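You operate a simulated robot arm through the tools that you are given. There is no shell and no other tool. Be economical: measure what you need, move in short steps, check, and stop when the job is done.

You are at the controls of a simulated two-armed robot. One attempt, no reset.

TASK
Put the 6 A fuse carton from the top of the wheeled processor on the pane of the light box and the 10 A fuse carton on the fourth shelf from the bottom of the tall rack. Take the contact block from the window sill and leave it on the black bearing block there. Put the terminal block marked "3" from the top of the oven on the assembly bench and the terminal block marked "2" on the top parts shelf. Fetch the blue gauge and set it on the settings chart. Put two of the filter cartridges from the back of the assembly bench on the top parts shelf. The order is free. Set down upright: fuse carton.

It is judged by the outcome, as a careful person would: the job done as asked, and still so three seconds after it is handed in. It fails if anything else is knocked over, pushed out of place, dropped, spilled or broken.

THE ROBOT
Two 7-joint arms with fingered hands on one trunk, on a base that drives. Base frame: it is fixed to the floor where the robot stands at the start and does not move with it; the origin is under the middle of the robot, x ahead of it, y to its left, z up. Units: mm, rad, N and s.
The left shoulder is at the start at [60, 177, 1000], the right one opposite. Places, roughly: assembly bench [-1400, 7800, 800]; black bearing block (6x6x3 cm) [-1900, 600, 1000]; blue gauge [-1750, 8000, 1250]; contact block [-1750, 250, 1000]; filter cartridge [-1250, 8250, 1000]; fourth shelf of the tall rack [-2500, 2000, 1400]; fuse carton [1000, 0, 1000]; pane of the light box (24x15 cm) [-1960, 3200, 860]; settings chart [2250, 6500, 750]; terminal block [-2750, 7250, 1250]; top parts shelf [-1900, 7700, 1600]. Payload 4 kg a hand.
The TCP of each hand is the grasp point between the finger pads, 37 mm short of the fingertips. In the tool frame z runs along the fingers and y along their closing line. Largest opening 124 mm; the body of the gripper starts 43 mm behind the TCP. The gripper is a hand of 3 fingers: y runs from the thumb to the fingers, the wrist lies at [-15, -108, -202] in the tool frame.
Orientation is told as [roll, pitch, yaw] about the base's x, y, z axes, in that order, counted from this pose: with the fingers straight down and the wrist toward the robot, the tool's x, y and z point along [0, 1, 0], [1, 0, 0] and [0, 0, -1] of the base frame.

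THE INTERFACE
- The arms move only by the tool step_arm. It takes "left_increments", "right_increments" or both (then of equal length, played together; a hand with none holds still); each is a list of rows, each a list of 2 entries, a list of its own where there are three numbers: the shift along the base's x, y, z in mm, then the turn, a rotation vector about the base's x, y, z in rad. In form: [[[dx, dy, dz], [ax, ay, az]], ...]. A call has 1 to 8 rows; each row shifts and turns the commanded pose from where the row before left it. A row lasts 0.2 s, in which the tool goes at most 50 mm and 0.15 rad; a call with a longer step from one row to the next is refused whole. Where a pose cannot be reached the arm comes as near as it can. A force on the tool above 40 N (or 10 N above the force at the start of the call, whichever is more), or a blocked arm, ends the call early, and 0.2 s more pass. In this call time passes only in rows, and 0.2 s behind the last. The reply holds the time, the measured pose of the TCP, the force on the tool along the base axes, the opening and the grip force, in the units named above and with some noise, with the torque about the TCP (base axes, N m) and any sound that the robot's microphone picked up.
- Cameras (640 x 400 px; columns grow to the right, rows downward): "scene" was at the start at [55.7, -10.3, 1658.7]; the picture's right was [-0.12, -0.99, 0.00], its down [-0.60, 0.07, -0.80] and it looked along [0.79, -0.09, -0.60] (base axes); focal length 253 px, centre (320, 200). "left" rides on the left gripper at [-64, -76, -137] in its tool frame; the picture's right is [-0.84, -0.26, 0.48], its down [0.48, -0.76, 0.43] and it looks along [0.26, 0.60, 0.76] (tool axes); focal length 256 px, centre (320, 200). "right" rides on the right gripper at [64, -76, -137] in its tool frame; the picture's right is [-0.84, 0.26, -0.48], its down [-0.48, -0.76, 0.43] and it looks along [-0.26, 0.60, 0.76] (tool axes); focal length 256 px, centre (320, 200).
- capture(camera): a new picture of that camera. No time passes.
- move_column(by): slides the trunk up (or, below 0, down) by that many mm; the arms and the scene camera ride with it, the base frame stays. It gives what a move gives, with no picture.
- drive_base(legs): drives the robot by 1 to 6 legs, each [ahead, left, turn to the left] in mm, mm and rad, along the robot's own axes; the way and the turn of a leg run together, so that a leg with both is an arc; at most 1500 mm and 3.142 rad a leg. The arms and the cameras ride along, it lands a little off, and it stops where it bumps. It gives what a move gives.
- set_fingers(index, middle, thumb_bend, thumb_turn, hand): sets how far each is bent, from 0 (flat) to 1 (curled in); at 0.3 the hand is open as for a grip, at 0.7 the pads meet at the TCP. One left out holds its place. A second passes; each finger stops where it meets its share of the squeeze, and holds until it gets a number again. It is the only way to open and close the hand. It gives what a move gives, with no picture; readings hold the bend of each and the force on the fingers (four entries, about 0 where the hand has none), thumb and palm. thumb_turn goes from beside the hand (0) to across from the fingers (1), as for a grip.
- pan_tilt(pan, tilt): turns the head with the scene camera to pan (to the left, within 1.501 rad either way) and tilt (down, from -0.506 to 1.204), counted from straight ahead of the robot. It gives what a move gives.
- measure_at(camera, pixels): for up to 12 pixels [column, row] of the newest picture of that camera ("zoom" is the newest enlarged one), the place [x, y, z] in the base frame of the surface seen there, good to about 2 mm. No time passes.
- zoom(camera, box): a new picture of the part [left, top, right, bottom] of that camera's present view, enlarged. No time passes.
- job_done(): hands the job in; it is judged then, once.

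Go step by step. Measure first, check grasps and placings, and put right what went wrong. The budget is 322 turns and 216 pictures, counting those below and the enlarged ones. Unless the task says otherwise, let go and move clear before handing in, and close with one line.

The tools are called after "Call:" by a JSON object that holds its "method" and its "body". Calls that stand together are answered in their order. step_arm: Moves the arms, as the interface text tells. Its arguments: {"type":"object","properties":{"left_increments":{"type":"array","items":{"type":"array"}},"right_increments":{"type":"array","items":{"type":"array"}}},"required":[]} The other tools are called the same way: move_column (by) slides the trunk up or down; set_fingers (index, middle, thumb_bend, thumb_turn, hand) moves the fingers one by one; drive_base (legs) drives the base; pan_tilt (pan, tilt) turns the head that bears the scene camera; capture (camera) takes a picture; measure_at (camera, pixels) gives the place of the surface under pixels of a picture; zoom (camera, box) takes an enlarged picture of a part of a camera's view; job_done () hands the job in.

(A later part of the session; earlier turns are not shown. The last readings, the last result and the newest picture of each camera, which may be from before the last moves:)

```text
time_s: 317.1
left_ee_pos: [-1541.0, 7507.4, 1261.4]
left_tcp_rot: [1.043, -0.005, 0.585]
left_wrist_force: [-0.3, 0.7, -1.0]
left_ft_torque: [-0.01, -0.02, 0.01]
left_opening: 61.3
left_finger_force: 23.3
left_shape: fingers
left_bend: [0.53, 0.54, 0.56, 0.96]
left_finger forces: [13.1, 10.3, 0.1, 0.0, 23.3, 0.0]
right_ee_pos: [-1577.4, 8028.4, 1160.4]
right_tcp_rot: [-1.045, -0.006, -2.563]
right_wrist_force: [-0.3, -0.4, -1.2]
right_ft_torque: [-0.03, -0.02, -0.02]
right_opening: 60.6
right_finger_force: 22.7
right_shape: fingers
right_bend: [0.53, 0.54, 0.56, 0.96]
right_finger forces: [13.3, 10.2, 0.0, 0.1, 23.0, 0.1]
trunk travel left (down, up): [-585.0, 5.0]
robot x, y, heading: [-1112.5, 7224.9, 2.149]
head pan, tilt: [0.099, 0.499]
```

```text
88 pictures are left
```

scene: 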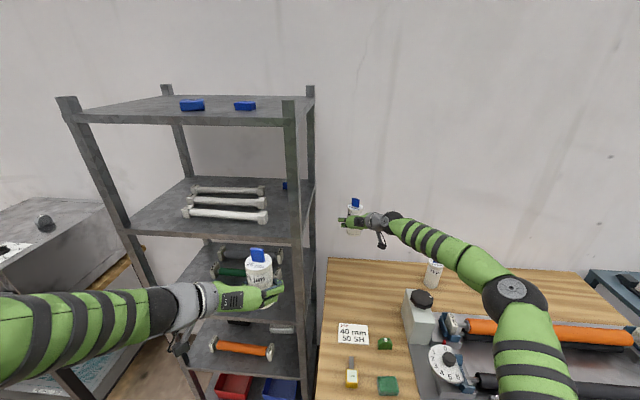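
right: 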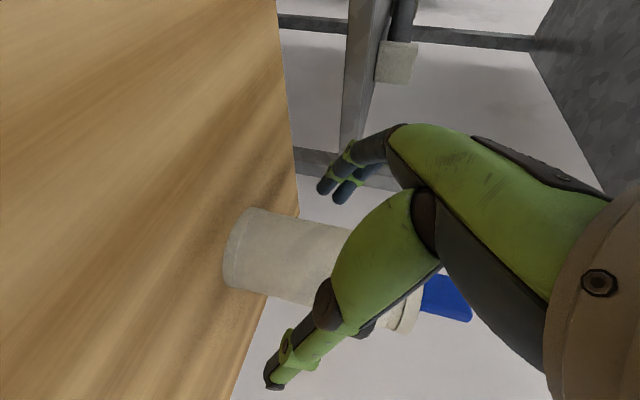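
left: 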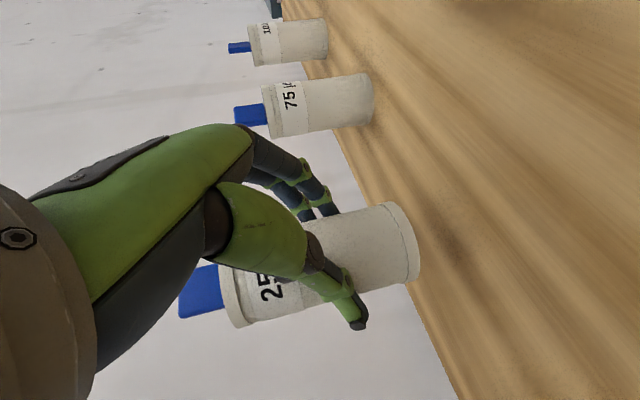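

Both cartridges are held upright. I'll retract the right arm while raising the left hand to shelf-approach height.

Call:
{"method": "step_arm", "body": {"left_increments": [[[0, 0, 46], [0, 0, 0]], [[0, 0, 46], [0, 0, 0]], [[0, 0, 46], [0, 0, 0]], [[0, 0, 46], [0, 0, 0]], [[0, 0, 46], [0, 0, 0]], [[0, 0, 46], [0, 0, 0]], [[0, 0, 46], [0, 0, 0]], [[0, 0, 46], [0, 0, 0]]], "right_increments": [[[25, -25, 15], [0, 0, 0]], [[30, -25, 15], [0, 0, 0]], [[30, -25, 15], [0, 0, 0]], [[30, -25, 15], [0, 0, 0]], [[30, -25, 15], [0, 0, 0]], [[30, -25, 15], [0, 0, 0]], [[30, -25, 15], [0, 0, 0]], [[30, -25, 15], [0, 0, 0]]]}}

Call:
{"method": "step_arm", "body": {"left_increments": [[[0, 0, 22], [0, 0, 0]], [[0, 0, 22], [0, 0, 0]], [[0, 0, 22], [0, 0, 0]], [[0, 0, 20], [0, 0, 0]], [[0, 0, 0], [0, 0, 0]], [[0, 0, 0], [0, 0, 0]], [[0, 0, 0], [0, 0, 0]], [[0, 0, 0], [0, 0, 0]]], "right_increments": [[[30, -25, 20], [0, 0, 0]], [[30, -25, 20], [0, 0, 0]], [[30, -25, 20], [0, 0, 0]], [[25, -20, 30], [0, 0, 0]], [[0, 0, 48], [0, 0, 0]], [[0, 0, 48], [0, 0, 0]], [[0, 0, 48], [0, 0, 0]], [[0, 0, 48], [0, 0, 0]]]}}

Call:
{"method": "step_arm", "body": {"right_increments": [[[0, 0, 48], [0, 0, 0]], [[0, 0, 48], [0, 0, 0]], [[0, 0, 30], [0, 0, 0]]]}}

Call:
{"method": "capture", "body": {"camera": "scene"}}

```text
time_s: 318.9
left_ee_pos: [-1537.1, 7509.4, 1630.1]
left_tcp_rot: [1.043, -0.005, 0.587]
left_wrist_force: [-0.2, 0.2, -1.2]
left_ft_torque: [-0.05, 0.0, -0.02]
left_opening: 61.5
left_finger_force: 23.0
left_shape: fingers
left_bend: [0.53, 0.54, 0.56, 0.96]
left_finger forces: [12.7, 10.2, 0.0, 0.0, 22.9, 0.1]
right_ee_pos: [-1341.0, 7832.8, 1279.7]
right_tcp_rot: [-1.046, -0.007, -2.563]
right_wrist_force: [0.0, -0.2, -0.8]
right_ft_torque: [-0.06, -0.03, 0.01]
right_opening: 60.7
right_finger_force: 23.3
right_shape: fingers
right_bend: [0.53, 0.54, 0.56, 0.96]
right_finger forces: [13.3, 10.2, 0.0, 0.0, 22.7, 0.1]
trunk travel left (down, up): [-585.0, 5.0]
robot x, y, heading: [-1111.8, 7224.6, 2.145]
head pan, tilt: [0.099, 0.499]
```

```text
time_s: 320.7
left_ee_pos: [-1541.0, 7509.0, 1714.8]
left_tcp_rot: [1.044, -0.004, 0.585]
left_wrist_force: [0.3, -0.3, -1.3]
left_ft_torque: [-0.02, -0.03, -0.01]
left_opening: 61.5
left_finger_force: 22.9
left_shape: fingers
left_bend: [0.53, 0.54, 0.56, 0.96]
left_finger forces: [12.9, 10.2, 0.0, 0.1, 22.8, 0.0]
right_ee_pos: [-1224.7, 7738.1, 1563.8]
right_tcp_rot: [-1.044, -0.005, -2.563]
right_wrist_force: [-0.3, 0.2, -1.7]
right_ft_torque: [-0.07, -0.05, -0.01]
right_opening: 60.2
right_finger_force: 22.3
right_shape: fingers
right_bend: [0.53, 0.54, 0.56, 0.96]
right_finger forces: [12.5, 10.0, 0.0, 0.0, 22.0, 0.1]
trunk travel left (down, up): [-585.0, 5.0]
robot x, y, heading: [-1113.2, 7225.0, 2.147]
head pan, tilt: [0.099, 0.499]
```

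```text
time_s: 321.5
left_ee_pos: [-1540.5, 7507.9, 1715.6]
left_tcp_rot: [1.043, -0.005, 0.585]
left_wrist_force: [-0.2, 0.5, -1.2]
left_ft_torque: [0.0, -0.05, -0.04]
left_opening: 61.6
left_finger_force: 23.7
left_shape: fingers
left_bend: [0.53, 0.54, 0.56, 0.96]
left_finger forces: [12.7, 10.3, 0.0, 0.0, 22.8, 0.1]
right_ee_pos: [-1224.6, 7737.2, 1689.0]
right_tcp_rot: [-1.045, -0.006, -2.563]
right_wrist_force: [-1.1, 0.5, -1.8]
right_ft_torque: [-0.08, -0.04, -0.04]
right_opening: 60.5
right_finger_force: 22.1
right_shape: fingers
right_bend: [0.53, 0.54, 0.56, 0.96]
right_finger forces: [12.0, 10.1, 0.0, 0.1, 21.9, 0.0]
trunk travel left (down, up): [-585.0, 5.0]
robot x, y, heading: [-1114.4, 7224.4, 2.146]
head pan, tilt: [0.099, 0.499]
```

```text
87 pictures are left
```

scene: 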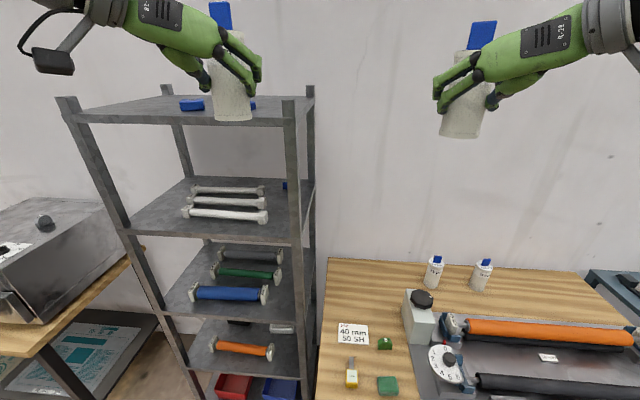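

I'll slide the base left, then bring both hands to ±110 mm of the centreline and the right hand up to 1715.

Call:
{"method": "drive_base", "body": {"legs": [[0, 369, 0.008]]}}

Call:
{"method": "step_arm", "body": {"left_increments": [[[26, 17, 0], [0, 0, 0]], [[26, 17, 0], [0, 0, 0]], [[25, 16, 0], [0, 0, 0]]], "right_increments": [[[-22, -14, 9], [0, 0, 0]], [[-22, -14, 9], [0, 0, 0]], [[-21, -14, 8], [0, 0, 0]]]}}

Call:
{"method": "capture", "body": {"camera": "scene"}}

```text
time_s: 323.8
left_ee_pos: [-1851.2, 7300.5, 1716.1]
left_tcp_rot: [1.042, -0.006, 0.595]
left_wrist_force: [-0.3, -0.6, -1.7]
left_ft_torque: [-0.03, 0.03, 0.0]
left_opening: 61.4
left_finger_force: 23.0
left_shape: fingers
left_bend: [0.53, 0.54, 0.56, 0.96]
left_finger forces: [12.9, 10.3, 0.0, 0.0, 22.9, 0.0]
right_ee_pos: [-1537.8, 7534.9, 1689.1]
right_tcp_rot: [-1.045, -0.006, -2.553]
right_wrist_force: [1.0, 0.0, -1.0]
right_ft_torque: [-0.03, -0.03, 0.0]
right_opening: 60.5
right_finger_force: 22.2
right_shape: fingers
right_bend: [0.53, 0.54, 0.56, 0.96]
right_finger forces: [12.0, 10.2, 0.0, 0.0, 21.8, 0.0]
trunk travel left (down, up): [-585.0, 5.0]
robot x, y, heading: [-1426.4, 7025.0, 2.154]
head pan, tilt: [0.099, 0.499]
```

```text
time_s: 324.6
left_ee_pos: [-1769.9, 7349.2, 1715.6]
left_tcp_rot: [1.044, -0.006, 0.592]
left_wrist_force: [0.8, 0.3, -1.8]
left_ft_torque: [0.0, 0.02, -0.01]
left_opening: 61.2
left_finger_force: 24.0
left_shape: fingers
left_bend: [0.53, 0.54, 0.56, 0.96]
left_finger forces: [12.8, 10.4, 0.1, 0.0, 23.0, 0.1]
right_ee_pos: [-1601.0, 7495.2, 1713.0]
right_tcp_rot: [-1.044, -0.007, -2.553]
right_wrist_force: [-0.3, 0.1, -0.8]
right_ft_torque: [-0.03, -0.03, -0.02]
right_opening: 60.5
right_finger_force: 21.9
right_shape: fingers
right_bend: [0.53, 0.54, 0.56, 0.96]
right_finger forces: [11.9, 10.2, 0.0, 0.1, 21.8, 0.1]
trunk travel left (down, up): [-585.0, 5.0]
robot x, y, heading: [-1424.1, 7020.7, 2.158]
head pan, tilt: [0.099, 0.499]
```

```text
86 pictures are left
```

scene: 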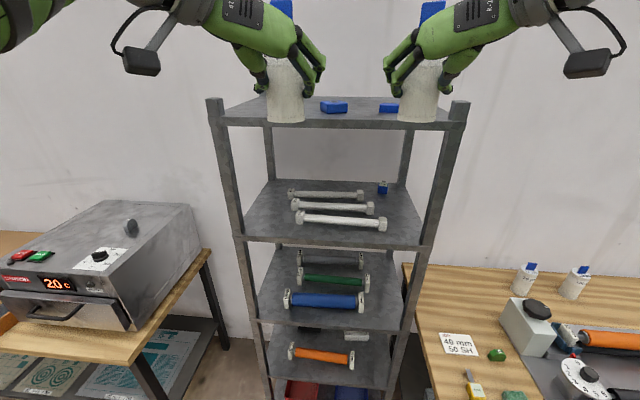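

The right cartridge would cross above block "2" (top at 1660), so I'll raise both hands to about 1745 before driving in.

Call:
{"method": "step_arm", "body": {"left_increments": [[[0, 0, 15], [0, 0, 0]], [[0, 0, 15], [0, 0, 0]]], "right_increments": [[[0, 0, 17], [0, 0, 0]], [[0, 0, 17], [0, 0, 0]]]}}

Call:
{"method": "drive_base", "body": {"legs": [[160, 0, 0]]}}

Call:
{"method": "capture", "body": {"camera": "scene"}}

```text
time_s: 325.2
left_ee_pos: [-1773.2, 7351.2, 1744.8]
left_tcp_rot: [1.043, -0.006, 0.594]
left_wrist_force: [0.6, 0.2, -1.6]
left_ft_torque: [-0.07, 0.02, -0.01]
left_opening: 61.4
left_finger_force: 23.4
left_shape: fingers
left_bend: [0.53, 0.54, 0.56, 0.96]
left_finger forces: [12.8, 10.4, 0.0, 0.0, 22.9, 0.1]
right_ee_pos: [-1601.4, 7493.2, 1748.2]
right_tcp_rot: [-1.044, -0.005, -2.551]
right_wrist_force: [-0.2, 0.6, -1.4]
right_ft_torque: [-0.01, -0.01, -0.03]
right_opening: 60.4
right_finger_force: 21.4
right_shape: fingers
right_bend: [0.53, 0.54, 0.56, 0.96]
right_finger forces: [11.5, 10.1, 0.1, 0.0, 21.6, 0.0]
trunk travel left (down, up): [-585.0, 5.0]
robot x, y, heading: [-1418.5, 7022.9, 2.153]
head pan, tilt: [0.099, 0.499]
```

```text
time_s: 326.6
left_ee_pos: [-1859.8, 7487.4, 1745.4]
left_tcp_rot: [1.042, -0.006, 0.591]
left_wrist_force: [-0.5, 0.2, -1.8]
left_ft_torque: [-0.04, -0.05, 0.01]
left_opening: 61.2
left_finger_force: 23.4
left_shape: fingers
left_bend: [0.53, 0.54, 0.56, 0.96]
left_finger forces: [12.7, 10.3, 0.1, 0.0, 22.9, 0.0]
right_ee_pos: [-1688.0, 7629.3, 1747.1]
right_tcp_rot: [-1.044, -0.006, -2.556]
right_wrist_force: [0.1, 0.4, -1.2]
right_ft_torque: [-0.06, -0.08, -0.02]
right_opening: 60.2
right_finger_force: 21.8
right_shape: fingers
right_bend: [0.53, 0.54, 0.56, 0.96]
right_finger forces: [11.6, 10.1, 0.0, 0.0, 21.6, 0.0]
trunk travel left (down, up): [-585.0, 5.0]
robot x, y, heading: [-1510.1, 7154.0, 2.149]
head pan, tilt: [0.099, 0.499]
```

```text
85 pictures are left
```

scene: 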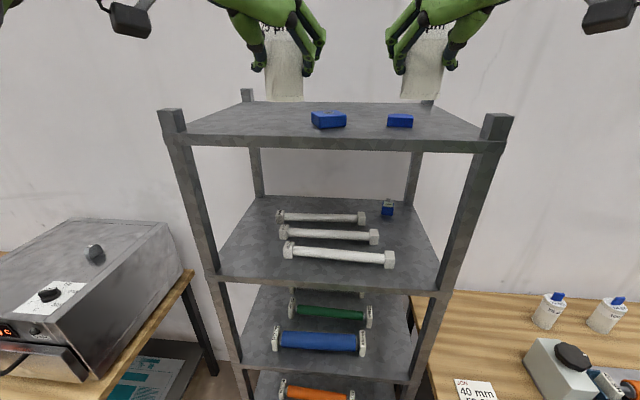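

I'll extend both arms inward over the shelf.

Call:
{"method": "step_arm", "body": {"left_increments": [[[-20, 31, 0], [0, 0, 0]], [[-20, 31, 0], [0, 0, 0]], [[-20, 31, 0], [0, 0, 0]], [[-11, 17, -8], [0, 0, 0]], [[-11, 17, -12], [0, 0, 0]]], "right_increments": [[[-20, 31, 0], [0, 0, 0]], [[-20, 31, 0], [0, 0, 0]], [[-20, 31, 0], [0, 0, 0]], [[-6, 10, -8], [0, 0, 0]], [[-6, 10, -12], [0, 0, 0]]]}}

Call:
{"method": "capture", "body": {"camera": "right"}}

Call:
{"method": "capture", "body": {"camera": "left"}}

Call:
{"method": "capture", "body": {"camera": "scene"}}

```text
time_s: 327.8
left_ee_pos: [-1942.2, 7612.2, 1724.5]
left_tcp_rot: [1.043, -0.008, 0.59]
left_wrist_force: [0.5, -0.1, -2.2]
left_ft_torque: [-0.03, 0.0, -0.03]
left_opening: 61.3
left_finger_force: 23.0
left_shape: fingers
left_bend: [0.53, 0.54, 0.56, 0.96]
left_finger forces: [12.7, 10.3, 0.0, 0.1, 22.9, 0.0]
right_ee_pos: [-1763.8, 7741.8, 1727.4]
right_tcp_rot: [-1.043, -0.006, -2.558]
right_wrist_force: [-0.5, 0.6, -1.7]
right_ft_torque: [-0.03, 0.0, 0.01]
right_opening: 60.1
right_finger_force: 21.1
right_shape: fingers
right_bend: [0.53, 0.55, 0.56, 0.96]
right_finger forces: [10.9, 10.2, 0.0, 0.0, 21.4, 0.0]
trunk travel left (down, up): [-585.0, 5.0]
robot x, y, heading: [-1509.0, 7156.9, 2.153]
head pan, tilt: [0.099, 0.499]
```

```text
84 pictures are left
```

right: 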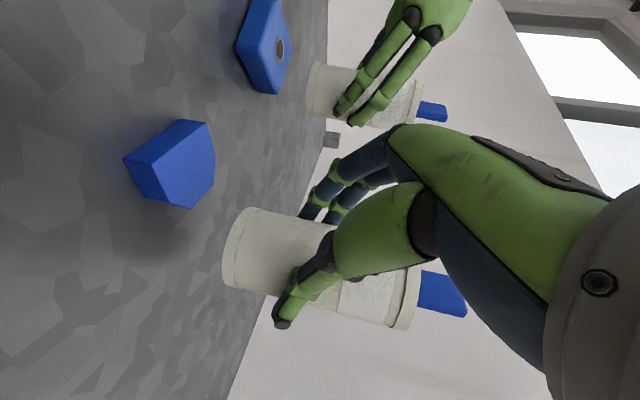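

```text
83 pictures are left
```

left: 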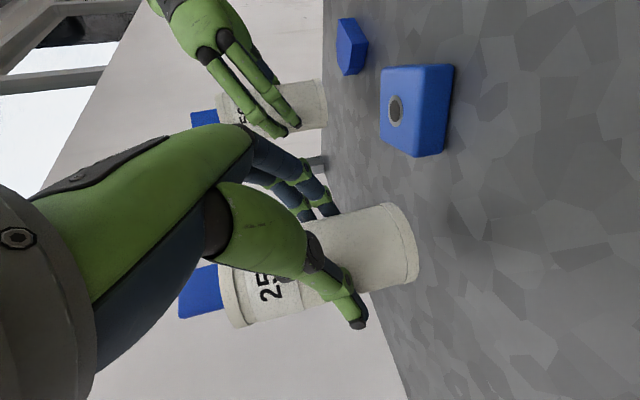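

```text
82 pictures are left
```

scene: 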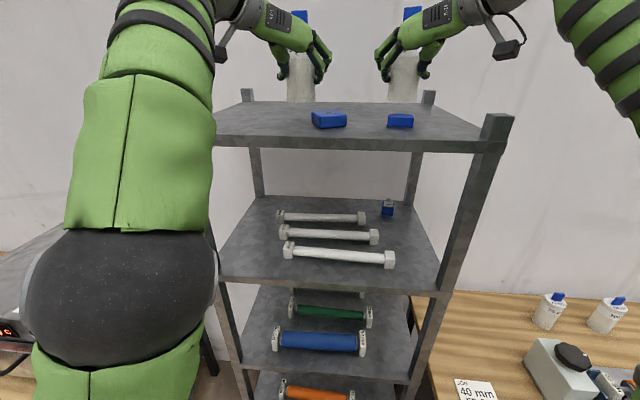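

Both cartridges are clear of the block and the sponge. I'll lower both together.

Call:
{"method": "step_arm", "body": {"left_increments": [[[0, 0, -15], [0, 0, 0]], [[0, 0, -12], [0, 0, 0]], [[0, 0, -5], [0, 0, 0]], [[0, 0, -2], [0, 0, 0]]], "right_increments": [[[0, 0, -15], [0, 0, 0]], [[0, 0, -12], [0, 0, 0]], [[0, 0, -6], [0, 0, 0]], [[0, 0, -3], [0, 0, 0]]]}}

```text
time_s: 328.8
left_ee_pos: [-1940.6, 7612.7, 1691.3]
left_tcp_rot: [1.045, -0.006, 0.59]
left_wrist_force: [0.0, 0.0, -1.3]
left_ft_torque: [-0.01, -0.02, -0.02]
left_opening: 61.3
left_finger_force: 23.1
left_shape: fingers
left_bend: [0.53, 0.54, 0.56, 0.96]
left_finger forces: [12.6, 10.3, 0.1, 0.1, 22.8, 0.0]
right_ee_pos: [-1759.7, 7740.3, 1691.5]
right_tcp_rot: [-1.045, -0.004, -2.557]
right_wrist_force: [-0.1, 0.3, -1.5]
right_ft_torque: [0.0, -0.04, -0.01]
right_opening: 60.3
right_finger_force: 21.5
right_shape: fingers
right_bend: [0.53, 0.55, 0.56, 0.96]
right_finger forces: [10.8, 10.2, 0.0, 0.0, 21.4, 0.0]
trunk travel left (down, up): [-585.0, 5.0]
robot x, y, heading: [-1506.9, 7154.8, 2.15]
head pan, tilt: [0.099, 0.499]
```

Call:
{"method": "step_arm", "body": {"left_increments": [[[0, 0, -2], [0, 0, 0]], [[0, 0, -1.5], [0, 0, 0]]], "right_increments": [[[0, 0, -2], [0, 0, 0]], [[0, 0, -1.5], [0, 0, 0]]]}}

```text
time_s: 329.4
left_ee_pos: [-1940.3, 7611.7, 1689.9]
left_tcp_rot: [1.045, -0.005, 0.589]
left_wrist_force: [-0.3, -1.4, 4.6]
left_ft_torque: [0.28, -0.03, -0.01]
left_opening: 61.6
left_finger_force: 24.1
left_shape: fingers
left_bend: [0.53, 0.54, 0.56, 0.96]
left_finger forces: [12.8, 10.3, 0.1, 0.0, 24.1, 0.1]
right_ee_pos: [-1759.0, 7740.7, 1689.8]
right_tcp_rot: [-1.045, -0.007, -2.557]
right_wrist_force: [-0.1, 0.1, -1.2]
right_ft_torque: [-0.01, -0.02, 0.01]
right_opening: 59.9
right_finger_force: 21.4
right_shape: fingers
right_bend: [0.53, 0.55, 0.56, 0.96]
right_finger forces: [10.6, 10.2, 0.1, 0.0, 21.5, 0.1]
trunk travel left (down, up): [-585.0, 5.0]
robot x, y, heading: [-1507.2, 7156.9, 2.149]
head pan, tilt: [0.099, 0.499]
```

The left cartridge has contact (+4.6 N); the right needs a bit more.

Call:
{"method": "step_arm", "body": {"right_increments": [[[0, 0, -1.5], [0, 0, 0]], [[0, 0, -1.5], [0, 0, 0]]]}}

```text
time_s: 330.0
left_ee_pos: [-1939.3, 7612.2, 1689.1]
left_tcp_rot: [1.046, -0.005, 0.589]
left_wrist_force: [-0.9, -1.1, 6.8]
left_ft_torque: [0.3, -0.01, 0.05]
left_opening: 61.5
left_finger_force: 23.4
left_shape: fingers
left_bend: [0.53, 0.54, 0.56, 0.96]
left_finger forces: [12.8, 10.2, 0.1, 0.0, 23.9, 0.1]
right_ee_pos: [-1758.0, 7739.4, 1687.0]
right_tcp_rot: [-1.049, -0.006, -2.558]
right_wrist_force: [1.7, -0.8, 8.3]
right_ft_torque: [0.09, 0.28, 0.0]
right_opening: 60.1
right_finger_force: 21.7
right_shape: fingers
right_bend: [0.53, 0.55, 0.56, 0.96]
right_finger forces: [10.5, 10.1, 0.1, 0.1, 23.0, 0.0]
trunk travel left (down, up): [-585.0, 5.0]
robot x, y, heading: [-1505.9, 7154.4, 2.149]
head pan, tilt: [0.099, 0.499]
```

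Call:
{"method": "set_fingers", "body": {"hand": "left", "index": 0.38, "middle": 0.38, "thumb_bend": 0.38}}

Call:
{"method": "set_fingers", "body": {"hand": "right", "index": 0.38, "middle": 0.38, "thumb_bend": 0.38}}

Call:
{"method": "capture", "body": {"camera": "right"}}

Call:
{"method": "capture", "body": {"camera": "left"}}

```text
time_s: 331.0
left_ee_pos: [-1939.3, 7612.3, 1688.4]
left_tcp_rot: [1.046, -0.004, 0.59]
left_wrist_force: [0.6, 0.1, 0.3]
left_ft_torque: [-0.01, 0.03, -0.02]
left_opening: 99.5
left_finger_force: 0.1
left_shape: fingers
left_bend: [0.38, 0.38, 0.38, 0.97]
left_finger forces: [0.0, 0.1, 0.0, 0.0, 0.0, 0.0]
right_ee_pos: [-1756.9, 7740.4, 1687.2]
right_tcp_rot: [-1.047, -0.007, -2.557]
right_wrist_force: [2.7, -0.4, 13.6]
right_ft_torque: [0.11, 0.41, -0.01]
right_opening: 60.1
right_finger_force: 22.4
right_shape: fingers
right_bend: [0.53, 0.55, 0.56, 0.97]
right_finger forces: [10.8, 10.2, 0.0, 0.0, 24.1, 0.0]
trunk travel left (down, up): [-585.0, 5.0]
robot x, y, heading: [-1505.2, 7155.1, 2.153]
head pan, tilt: [0.099, 0.499]
```

```text
time_s: 332.0
left_ee_pos: [-1940.4, 7613.0, 1687.7]
left_tcp_rot: [1.043, -0.005, 0.59]
left_wrist_force: [0.4, 0.2, -0.2]
left_ft_torque: [0.0, 0.0, -0.01]
left_opening: 99.2
left_finger_force: 0.0
left_shape: fingers
left_bend: [0.38, 0.38, 0.38, 0.97]
left_finger forces: [0.1, 0.0, 0.0, 0.1, 0.0, 0.0]
right_ee_pos: [-1758.0, 7740.8, 1686.3]
right_tcp_rot: [-1.045, -0.005, -2.556]
right_wrist_force: [-0.8, -0.6, 0.0]
right_ft_torque: [0.01, -0.01, 0.02]
right_opening: 98.9
right_finger_force: 0.2
right_shape: fingers
right_bend: [0.38, 0.38, 0.38, 0.98]
right_finger forces: [0.1, 0.0, 0.0, 0.0, 0.0, 0.0]
trunk travel left (down, up): [-585.0, 5.0]
robot x, y, heading: [-1507.4, 7152.0, 2.153]
head pan, tilt: [0.099, 0.499]
```

```text
81 pictures are left
```

right: 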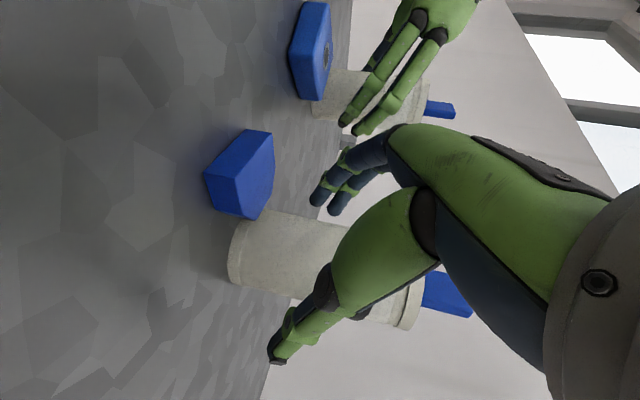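

```text
80 pictures are left
```

left: 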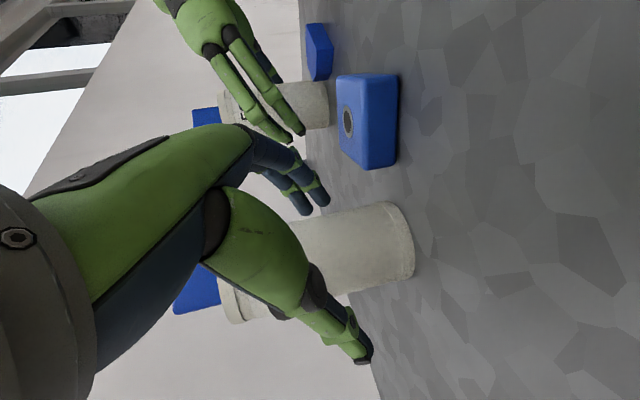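

Both stand free. I'll lift 35 mm so the fingertips clear block "2" and the sponge, then withdraw straight back.

Call:
{"method": "step_arm", "body": {"left_increments": [[[0, 0, 18], [0, 0, 0]], [[0, 0, 17], [0, 0, 0]], [[11, -17, 0], [0, 0, 0]], [[19, -29, 0], [0, 0, 0]], [[20, -31, 0], [0, 0, 0]], [[20, -31, 0], [0, 0, 0]]], "right_increments": [[[0, 0, 18], [0, 0, 0]], [[0, 0, 17], [0, 0, 0]], [[11, -17, 2], [0, 0, 0]], [[19, -29, 2], [0, 0, 0]], [[20, -31, 2], [0, 0, 0]], [[20, -31, 2], [0, 0, 0]]]}}

Call:
{"method": "drive_base", "body": {"legs": [[-160, 0, 0]]}}

Call:
{"method": "pan_tilt", "body": {"pan": 0.05, "tilt": 0.3}}

Call:
{"method": "capture", "body": {"camera": "scene"}}

```text
time_s: 333.4
left_ee_pos: [-1868.6, 7504.0, 1725.7]
left_tcp_rot: [1.046, -0.006, 0.59]
left_wrist_force: [0.3, 0.3, -0.1]
left_ft_torque: [0.02, -0.01, 0.01]
left_opening: 99.1
left_finger_force: 0.0
left_shape: fingers
left_bend: [0.38, 0.38, 0.38, 0.98]
left_finger forces: [0.1, 0.1, 0.0, 0.0, 0.1, 0.0]
right_ee_pos: [-1687.4, 7627.8, 1730.1]
right_tcp_rot: [-1.047, -0.005, -2.556]
right_wrist_force: [-0.1, -0.1, 0.3]
right_ft_torque: [0.04, 0.02, 0.01]
right_opening: 99.4
right_finger_force: 0.2
right_shape: fingers
right_bend: [0.38, 0.38, 0.38, 0.98]
right_finger forces: [0.0, 0.1, 0.1, 0.1, 0.1, 0.0]
trunk travel left (down, up): [-585.0, 5.0]
robot x, y, heading: [-1503.7, 7155.9, 2.15]
head pan, tilt: [0.099, 0.499]
```

```text
time_s: 334.8
left_ee_pos: [-1783.4, 7375.4, 1725.5]
left_tcp_rot: [1.046, -0.006, 0.588]
left_wrist_force: [-0.3, 0.0, 1.0]
left_ft_torque: [0.01, 0.0, 0.0]
left_opening: 98.8
left_finger_force: 0.1
left_shape: fingers
left_bend: [0.38, 0.38, 0.38, 0.98]
left_finger forces: [0.0, 0.0, 0.1, 0.0, 0.0, 0.0]
right_ee_pos: [-1601.7, 7499.9, 1729.3]
right_tcp_rot: [-1.047, -0.005, -2.559]
right_wrist_force: [0.4, 0.1, 0.7]
right_ft_torque: [0.01, 0.01, 0.02]
right_opening: 99.3
right_finger_force: 0.1
right_shape: fingers
right_bend: [0.38, 0.38, 0.38, 0.98]
right_finger forces: [0.1, 0.0, 0.0, 0.1, 0.1, 0.0]
trunk travel left (down, up): [-585.0, 5.0]
robot x, y, heading: [-1423.8, 7022.5, 2.151]
head pan, tilt: [0.099, 0.499]
```

```text
time_s: 335.6
left_ee_pos: [-1784.4, 7378.3, 1725.0]
left_tcp_rot: [1.041, -0.005, 0.589]
left_wrist_force: [-0.2, -0.3, 0.0]
left_ft_torque: [-0.04, 0.02, 0.02]
left_opening: 99.1
left_finger_force: 0.0
left_shape: fingers
left_bend: [0.38, 0.38, 0.38, 0.98]
left_finger forces: [0.0, 0.0, 0.1, 0.0, 0.1, 0.0]
right_ee_pos: [-1602.8, 7501.9, 1729.3]
right_tcp_rot: [-1.046, -0.005, -2.557]
right_wrist_force: [-0.4, 0.0, 0.0]
right_ft_torque: [0.01, 0.04, -0.03]
right_opening: 99.2
right_finger_force: 0.2
right_shape: fingers
right_bend: [0.38, 0.38, 0.38, 0.98]
right_finger forces: [0.0, 0.1, 0.1, 0.0, 0.1, 0.0]
trunk travel left (down, up): [-585.0, 5.0]
robot x, y, heading: [-1422.6, 7024.4, 2.151]
head pan, tilt: [0.051, 0.3]
```

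```text
79 pictures are left
```

scene: 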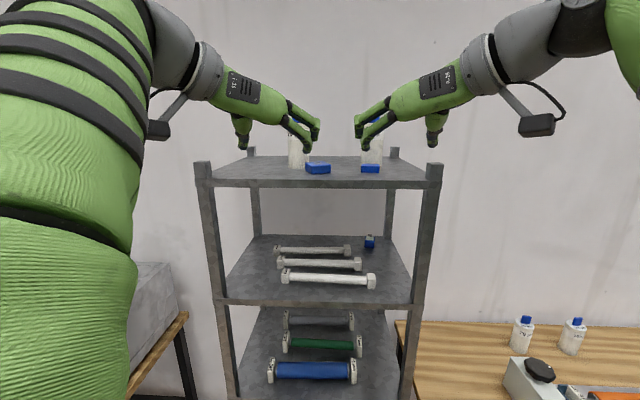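

Both cartridges and block "2" stand on the top shelf. Next is the blue gauge at (370,242), so I'll zoom and measure its surroundings.

Call:
{"method": "zoom", "body": {"camera": "scene", "box": [330, 220, 430, 300]}}

Call:
{"method": "measure_at", "body": {"camera": "scene", "pixels": [[369, 243], [370, 249], [373, 281], [360, 263], [348, 251], [385, 260], [395, 290], [350, 240], [340, 300], [400, 300], [390, 190], [370, 237]]}}

```text
5.00 times, centred on (380, 260) of scene
```

zoom: 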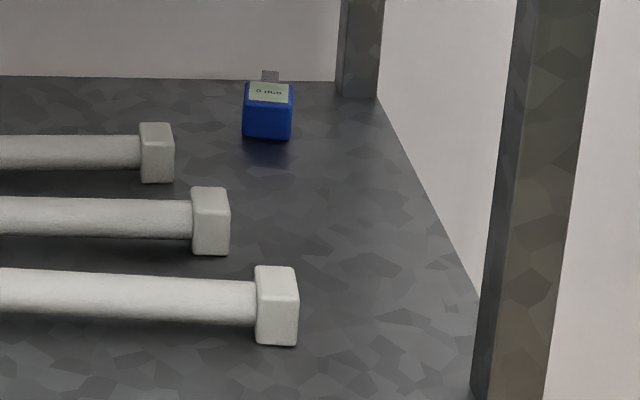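

```text
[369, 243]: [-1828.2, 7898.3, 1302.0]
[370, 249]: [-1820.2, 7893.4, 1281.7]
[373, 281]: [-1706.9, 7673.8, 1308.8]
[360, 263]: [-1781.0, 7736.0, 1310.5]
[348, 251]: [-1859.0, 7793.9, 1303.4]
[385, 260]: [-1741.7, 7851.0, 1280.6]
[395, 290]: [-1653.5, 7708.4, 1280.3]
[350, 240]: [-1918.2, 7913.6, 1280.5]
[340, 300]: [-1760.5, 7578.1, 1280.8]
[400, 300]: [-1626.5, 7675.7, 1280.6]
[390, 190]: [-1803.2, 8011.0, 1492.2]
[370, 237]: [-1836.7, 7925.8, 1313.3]
```

The gauge sits at about (-1830,7908) on shelf 2 (z 1280), and the rollers end to its left. I'll lower the left hand in front of the rack and tilt it to 45°.

Call:
{"method": "set_fingers", "body": {"hand": "left", "index": 0.45, "middle": 0.45, "thumb_bend": 0.45}}

Call:
{"method": "step_arm", "body": {"left_increments": [[[0, 0, -46], [-0.031, -0.0205, 0]], [[0, 0, -46], [-0.031, -0.0205, 0]], [[0, 0, -46], [-0.031, -0.0205, 0]], [[0, 0, -46], [-0.031, -0.0205, 0]], [[0, 0, -46], [-0.031, -0.0205, 0]], [[0, 0, -46], [-0.031, -0.0205, 0]], [[0, 0, -46], [-0.031, -0.0205, 0]], [[0, 0, -13], [0, 0, 0]]]}}

Call:
{"method": "step_arm", "body": {"left_increments": [[[40, 22, 0], [0, 0, 0]], [[42, 22, 0], [0, 0, 0]], [[42, 22, 0], [0, 0, 0]], [[42, 22, 0], [0, 0, 0]]], "right_increments": [[[25, 5, 10], [0, 0, 0]], [[25, 5, 10], [0, 0, 0]], [[25, 5, 5], [0, 0, 0]], [[25, 5, 5], [0, 0, 0]]]}}

Call:
{"method": "capture", "body": {"camera": "scene"}}

Call:
{"method": "capture", "body": {"camera": "left"}}

```text
time_s: 336.6
left_ee_pos: [-1783.6, 7378.5, 1724.5]
left_tcp_rot: [1.044, -0.005, 0.589]
left_wrist_force: [0.4, 1.1, -0.4]
left_ft_torque: [-0.01, 0.01, -0.03]
left_opening: 78.1
left_finger_force: 0.1
left_shape: fingers
left_bend: [0.45, 0.45, 0.45, 0.98]
left_finger forces: [0.0, 0.0, 0.0, 0.0, 0.0, 0.0]
right_ee_pos: [-1602.8, 7502.2, 1729.5]
right_tcp_rot: [-1.048, -0.005, -2.558]
right_wrist_force: [0.6, 0.2, 1.0]
right_ft_torque: [0.0, -0.01, -0.01]
right_opening: 99.0
right_finger_force: 0.0
right_shape: fingers
right_bend: [0.38, 0.38, 0.38, 0.98]
right_finger forces: [0.0, 0.0, 0.0, 0.1, 0.0, 0.0]
trunk travel left (down, up): [-585.0, 5.0]
robot x, y, heading: [-1424.4, 7028.0, 2.146]
head pan, tilt: [0.051, 0.3]
```

```text
time_s: 338.4
left_ee_pos: [-1787.3, 7378.9, 1388.6]
left_tcp_rot: [0.785, -0.003, 0.59]
left_wrist_force: [-0.7, 0.5, -0.6]
left_ft_torque: [0.02, -0.02, -0.01]
left_opening: 77.7
left_finger_force: 0.1
left_shape: fingers
left_bend: [0.45, 0.45, 0.45, 0.98]
left_finger forces: [0.0, 0.0, 0.0, 0.0, 0.1, 0.0]
right_ee_pos: [-1601.9, 7500.3, 1730.5]
right_tcp_rot: [-1.044, -0.006, -2.559]
right_wrist_force: [0.2, 0.4, 0.7]
right_ft_torque: [0.01, 0.0, -0.03]
right_opening: 99.4
right_finger_force: 0.2
right_shape: fingers
right_bend: [0.38, 0.38, 0.38, 0.98]
right_finger forces: [0.0, 0.0, 0.0, 0.1, 0.1, 0.0]
trunk travel left (down, up): [-585.0, 5.0]
robot x, y, heading: [-1425.7, 7027.5, 2.149]
head pan, tilt: [0.051, 0.3]
```

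```text
time_s: 339.4
left_ee_pos: [-1615.1, 7465.6, 1390.6]
left_tcp_rot: [0.783, -0.003, 0.588]
left_wrist_force: [0.0, -0.1, 0.2]
left_ft_torque: [-0.04, -0.01, 0.05]
left_opening: 78.1
left_finger_force: 0.0
left_shape: fingers
left_bend: [0.45, 0.45, 0.45, 0.98]
left_finger forces: [0.1, 0.0, 0.0, 0.0, 0.0, 0.0]
right_ee_pos: [-1498.0, 7522.4, 1759.2]
right_tcp_rot: [-1.045, -0.007, -2.559]
right_wrist_force: [1.3, 0.4, -0.7]
right_ft_torque: [-0.01, -0.04, 0.03]
right_opening: 99.2
right_finger_force: 0.1
right_shape: fingers
right_bend: [0.38, 0.38, 0.38, 0.98]
right_finger forces: [0.0, 0.0, 0.1, 0.0, 0.1, 0.0]
trunk travel left (down, up): [-585.0, 5.0]
robot x, y, heading: [-1422.3, 7026.5, 2.144]
head pan, tilt: [0.051, 0.3]
```

```text
77 pictures are left
```

scene: 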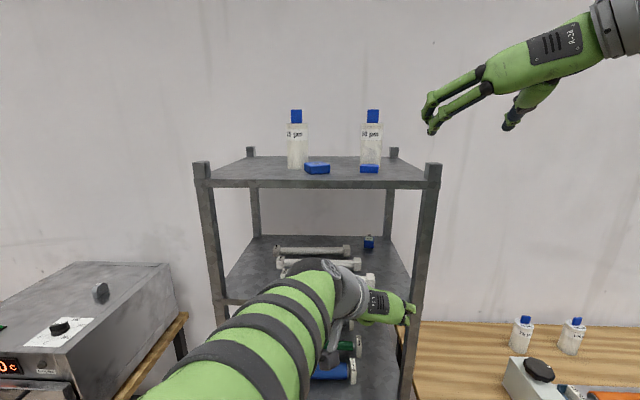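

```text
76 pictures are left
```

left: 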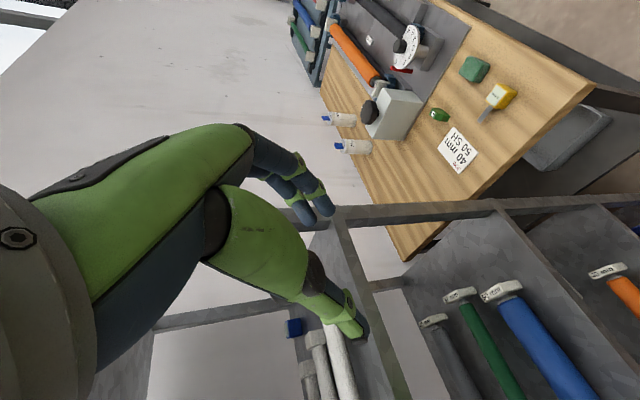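

Now I'll drive 170 mm ahead so the hand enters the bay above the rollers.

Call:
{"method": "drive_base", "body": {"legs": [[170, 0, 0]]}}

Call:
{"method": "capture", "body": {"camera": "left"}}

Call:
{"method": "capture", "body": {"camera": "scene"}}

```text
time_s: 340.8
left_ee_pos: [-1710.4, 7607.9, 1390.1]
left_tcp_rot: [0.781, -0.002, 0.587]
left_wrist_force: [-0.3, -0.7, -0.6]
left_ft_torque: [-0.01, 0.02, -0.01]
left_opening: 77.8
left_finger_force: 0.1
left_shape: fingers
left_bend: [0.45, 0.45, 0.45, 0.98]
left_finger forces: [0.0, 0.0, 0.0, 0.0, 0.0, 0.0]
right_ee_pos: [-1592.5, 7666.2, 1759.5]
right_tcp_rot: [-1.043, -0.005, -2.559]
right_wrist_force: [-0.9, 0.6, -0.9]
right_ft_torque: [-0.01, 0.0, 0.01]
right_opening: 99.3
right_finger_force: 0.0
right_shape: fingers
right_bend: [0.38, 0.38, 0.38, 0.98]
right_finger forces: [0.0, 0.0, 0.0, 0.0, 0.0, 0.0]
trunk travel left (down, up): [-585.0, 5.0]
robot x, y, heading: [-1516.0, 7163.6, 2.149]
head pan, tilt: [0.051, 0.3]
```

```text
75 pictures are left
```

left: 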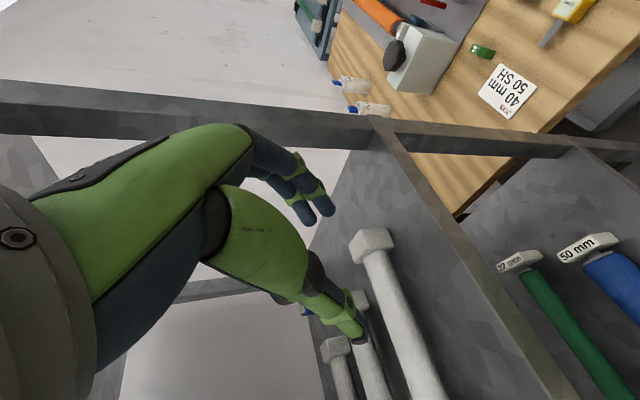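

```text
74 pictures are left
```

scene: 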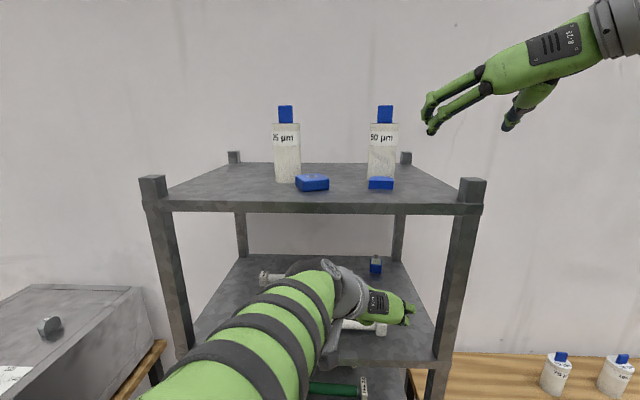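

Entering cleanly. I'll move inward and to the right toward the gauge, staying above the rollers.

Call:
{"method": "step_arm", "body": {"left_increments": [[[-5, 38, 0], [0, 0, 0]], [[-5, 38, 0], [0, 0, 0]], [[-10, 40, 0], [0, 0, 0]], [[-18, 40, 0], [0, 0, 0]]]}}

Call:
{"method": "capture", "body": {"camera": "left"}}

Call:
{"method": "capture", "body": {"camera": "scene"}}

```text
time_s: 341.8
left_ee_pos: [-1745.8, 7765.9, 1393.0]
left_tcp_rot: [0.782, -0.004, 0.588]
left_wrist_force: [-0.3, -0.3, 0.3]
left_ft_torque: [-0.02, -0.03, -0.01]
left_opening: 77.9
left_finger_force: 0.0
left_shape: fingers
left_bend: [0.45, 0.45, 0.45, 0.98]
left_finger forces: [0.1, 0.1, 0.0, 0.0, 0.0, 0.0]
right_ee_pos: [-1594.1, 7666.5, 1758.3]
right_tcp_rot: [-1.045, -0.006, -2.559]
right_wrist_force: [-0.6, -0.2, 0.1]
right_ft_torque: [-0.01, 0.02, 0.01]
right_opening: 99.2
right_finger_force: 0.0
right_shape: fingers
right_bend: [0.38, 0.38, 0.38, 0.98]
right_finger forces: [0.1, 0.1, 0.0, 0.1, 0.0, 0.0]
trunk travel left (down, up): [-585.0, 5.0]
robot x, y, heading: [-1512.9, 7163.7, 2.147]
head pan, tilt: [0.051, 0.3]
```

```text
73 pictures are left
```

left: 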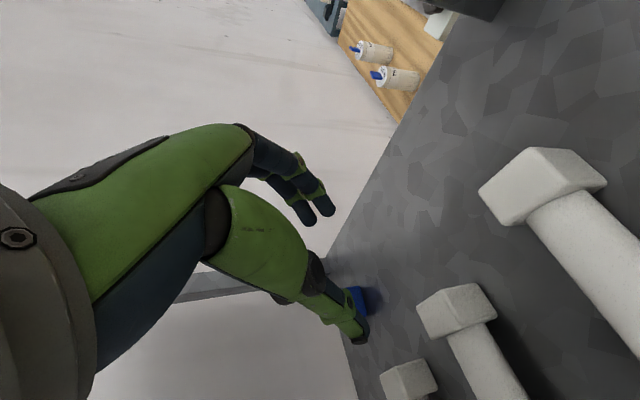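

```text
72 pictures are left
```

scene: 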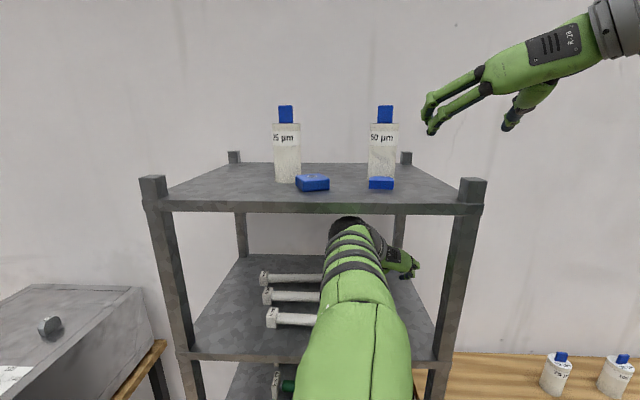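

Call:
{"method": "step_arm", "body": {"left_increments": [[[-20, 31, -6], [0, 0, 0]], [[-20, 31, -4], [0, 0, 0]], [[-14, 22, 0], [0, 0, 0]]]}}

Call:
{"method": "capture", "body": {"camera": "left"}}

Call:
{"method": "zoom", "body": {"camera": "scene", "box": [310, 190, 450, 300]}}

```text
time_s: 342.6
left_ee_pos: [-1802.4, 7853.5, 1378.1]
left_tcp_rot: [0.783, -0.003, 0.588]
left_wrist_force: [0.0, 0.3, -0.1]
left_ft_torque: [0.01, 0.01, 0.0]
left_opening: 77.9
left_finger_force: 0.1
left_shape: fingers
left_bend: [0.45, 0.45, 0.45, 0.98]
left_finger forces: [0.0, 0.0, 0.0, 0.0, 0.0, 0.0]
right_ee_pos: [-1593.4, 7665.0, 1758.7]
right_tcp_rot: [-1.043, -0.005, -2.56]
right_wrist_force: [0.4, -0.5, -0.5]
right_ft_torque: [-0.01, 0.02, 0.01]
right_opening: 99.1
right_finger_force: 0.0
right_shape: fingers
right_bend: [0.38, 0.38, 0.38, 0.98]
right_finger forces: [0.0, 0.0, 0.0, 0.0, 0.0, 0.0]
trunk travel left (down, up): [-585.0, 5.0]
robot x, y, heading: [-1511.2, 7166.8, 2.148]
head pan, tilt: [0.051, 0.3]
```

```text
71 pictures are left
```

left: 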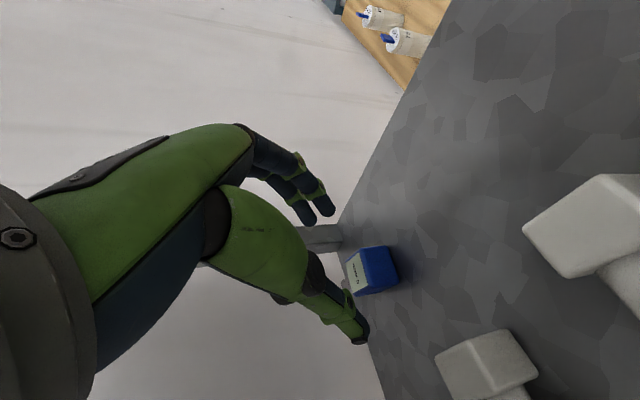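

```text
3.64 times, centred on (380, 245) of scene
```

zoom: 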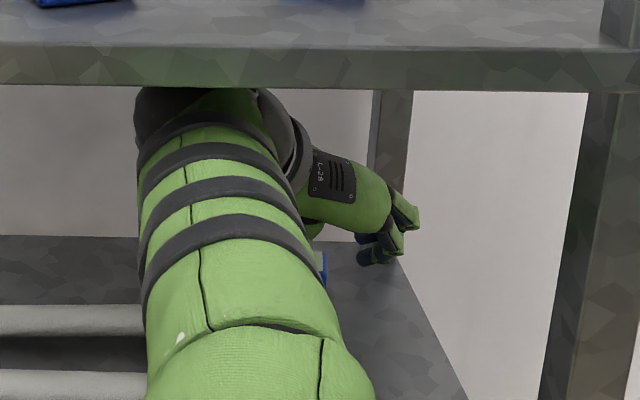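

The gauge is visible at (372,270); I'll measure it.

Call:
{"method": "zoom", "body": {"camera": "left", "box": [320, 225, 420, 315]}}

Call:
{"method": "measure_at", "body": {"camera": "zoom", "pixels": [[250, 200], [290, 150], [330, 170], [360, 230], [310, 260], [420, 200], [240, 150], [300, 300], [270, 130], [180, 60]]}}

```text
4.44 times, centred on (370, 270) of left
```

zoom: 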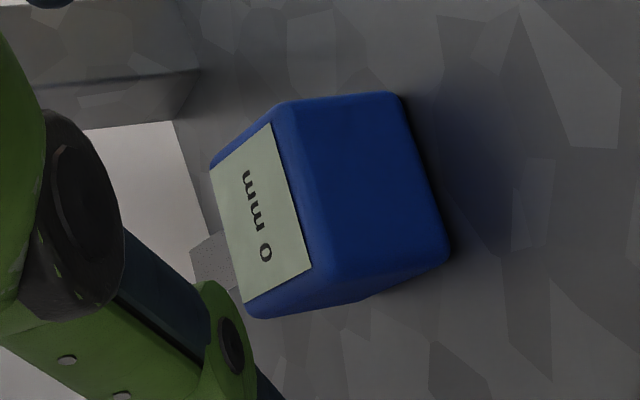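

```text
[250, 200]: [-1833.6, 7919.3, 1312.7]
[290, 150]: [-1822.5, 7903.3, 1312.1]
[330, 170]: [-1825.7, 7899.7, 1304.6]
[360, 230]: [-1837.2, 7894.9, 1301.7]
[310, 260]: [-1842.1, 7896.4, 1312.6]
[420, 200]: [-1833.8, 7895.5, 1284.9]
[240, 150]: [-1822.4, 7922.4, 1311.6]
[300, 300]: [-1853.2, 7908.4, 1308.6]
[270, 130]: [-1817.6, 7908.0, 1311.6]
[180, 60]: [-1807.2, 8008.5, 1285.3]
```

The gauge's centre is (-1837,7912), top at 1312 and about 38 mm wide, rotated by about -6°. I'll align and go forward over it.

Call:
{"method": "step_arm", "body": {"left_increments": [[[-10, 18, 0], [0, 0, -0.05]], [[-10, 18, 0], [0, 0, -0.05]]]}}

Call:
{"method": "capture", "body": {"camera": "left"}}

```text
time_s: 343.2
left_ee_pos: [-1821.2, 7884.8, 1378.6]
left_tcp_rot: [0.783, -0.004, 0.486]
left_wrist_force: [-0.3, 0.9, -0.7]
left_ft_torque: [0.01, -0.04, 0.01]
left_opening: 78.1
left_finger_force: 0.1
left_shape: fingers
left_bend: [0.45, 0.45, 0.45, 0.98]
left_finger forces: [0.1, 0.0, 0.1, 0.0, 0.2, 0.0]
right_ee_pos: [-1593.2, 7663.3, 1759.1]
right_tcp_rot: [-1.045, -0.005, -2.561]
right_wrist_force: [0.2, 0.6, -1.6]
right_ft_torque: [-0.02, 0.02, 0.02]
right_opening: 99.5
right_finger_force: 0.1
right_shape: fingers
right_bend: [0.38, 0.38, 0.38, 0.98]
right_finger forces: [0.1, 0.0, 0.1, 0.0, 0.1, 0.1]
trunk travel left (down, up): [-585.0, 5.0]
robot x, y, heading: [-1513.2, 7168.3, 2.147]
head pan, tilt: [0.051, 0.3]
```

```text
68 pictures are left
```

left: 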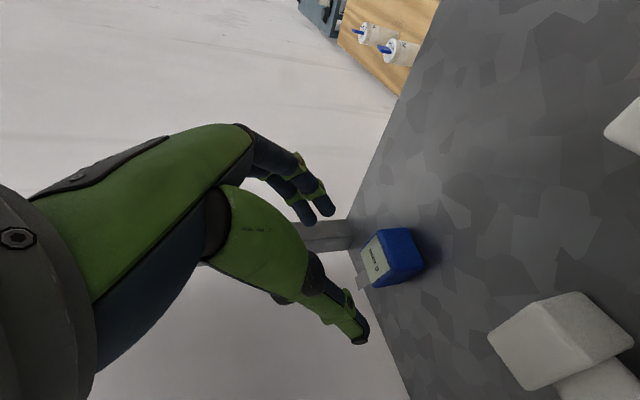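

The alignment projects well onto the gauge. I'll descend 42 mm and close.

Call:
{"method": "step_arm", "body": {"left_increments": [[[-1, 2, -20], [0, 0, 0]], [[0, 2, -15], [0, 0, 0]], [[0, 0, -8], [0, 0, 0]]]}}

Call:
{"method": "capture", "body": {"camera": "left"}}

```text
time_s: 344.0
left_ee_pos: [-1822.3, 7888.5, 1335.5]
left_tcp_rot: [0.784, -0.003, 0.488]
left_wrist_force: [0.2, -1.2, 0.7]
left_ft_torque: [0.04, -0.01, 0.01]
left_opening: 78.0
left_finger_force: 0.0
left_shape: fingers
left_bend: [0.45, 0.45, 0.45, 0.98]
left_finger forces: [0.0, 0.0, 0.0, 0.0, 0.1, 0.0]
right_ee_pos: [-1592.3, 7663.4, 1758.8]
right_tcp_rot: [-1.047, -0.005, -2.559]
right_wrist_force: [0.4, 0.5, -0.6]
right_ft_torque: [-0.03, 0.0, 0.02]
right_opening: 99.0
right_finger_force: 0.2
right_shape: fingers
right_bend: [0.38, 0.38, 0.38, 0.98]
right_finger forces: [0.1, 0.0, 0.0, 0.0, 0.1, 0.1]
trunk travel left (down, up): [-585.0, 5.0]
robot x, y, heading: [-1516.1, 7167.2, 2.148]
head pan, tilt: [0.051, 0.3]
```

```text
67 pictures are left
```

left: 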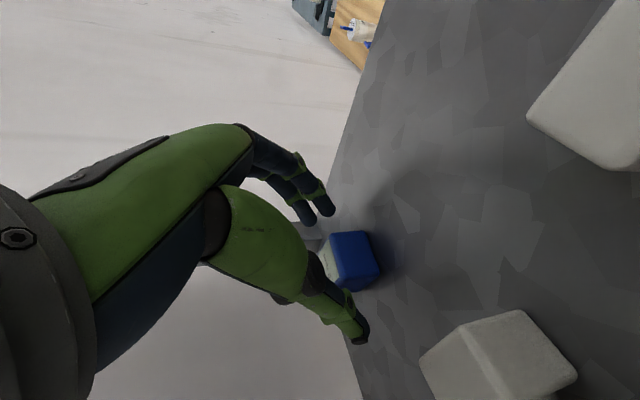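

Call:
{"method": "set_fingers", "body": {"hand": "left", "index": 0.7, "middle": 0.7, "thumb_bend": 0.7}}

Call:
{"method": "step_arm", "body": {"left_increments": [[[0, 0, 15], [0, 0, 0]], [[0, 0, 20], [0, 0, 0]]]}}

Call:
{"method": "capture", "body": {"camera": "left"}}

```text
time_s: 345.0
left_ee_pos: [-1821.1, 7886.8, 1335.6]
left_tcp_rot: [0.786, -0.003, 0.488]
left_wrist_force: [-0.8, 0.6, 8.5]
left_ft_torque: [0.24, 0.06, -0.01]
left_opening: 36.0
left_finger_force: 21.6
left_shape: fingers
left_bend: [0.6, 0.63, 0.62, 0.97]
left_finger forces: [11.3, 11.6, 0.1, 0.0, 20.9, 0.0]
right_ee_pos: [-1591.2, 7663.0, 1759.8]
right_tcp_rot: [-1.045, -0.006, -2.56]
right_wrist_force: [-1.7, 0.3, 0.4]
right_ft_torque: [0.05, -0.02, -0.02]
right_opening: 99.4
right_finger_force: 0.1
right_shape: fingers
right_bend: [0.38, 0.38, 0.38, 0.98]
right_finger forces: [0.0, 0.0, 0.0, 0.0, 0.0, 0.0]
trunk travel left (down, up): [-585.0, 5.0]
robot x, y, heading: [-1515.1, 7165.9, 2.15]
head pan, tilt: [0.051, 0.3]
```

```text
time_s: 345.6
left_ee_pos: [-1822.6, 7886.9, 1371.9]
left_tcp_rot: [0.782, -0.003, 0.486]
left_wrist_force: [-0.4, -0.2, -0.9]
left_ft_torque: [-0.01, 0.01, 0.02]
left_opening: 35.5
left_finger_force: 19.3
left_shape: fingers
left_bend: [0.6, 0.63, 0.63, 0.96]
left_finger forces: [12.0, 8.8, 0.1, 0.1, 18.1, 0.0]
right_ee_pos: [-1592.8, 7664.5, 1757.8]
right_tcp_rot: [-1.046, -0.005, -2.559]
right_wrist_force: [1.3, 0.4, -0.2]
right_ft_torque: [0.0, -0.02, 0.01]
right_opening: 99.4
right_finger_force: 0.0
right_shape: fingers
right_bend: [0.38, 0.38, 0.38, 0.98]
right_finger forces: [0.0, 0.0, 0.0, 0.0, 0.0, 0.1]
trunk travel left (down, up): [-585.0, 5.0]
robot x, y, heading: [-1518.7, 7167.9, 2.147]
head pan, tilt: [0.051, 0.3]
```

```text
66 pictures are left
```

left: 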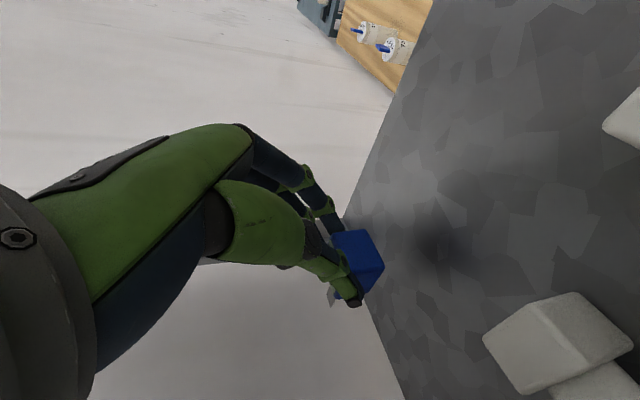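

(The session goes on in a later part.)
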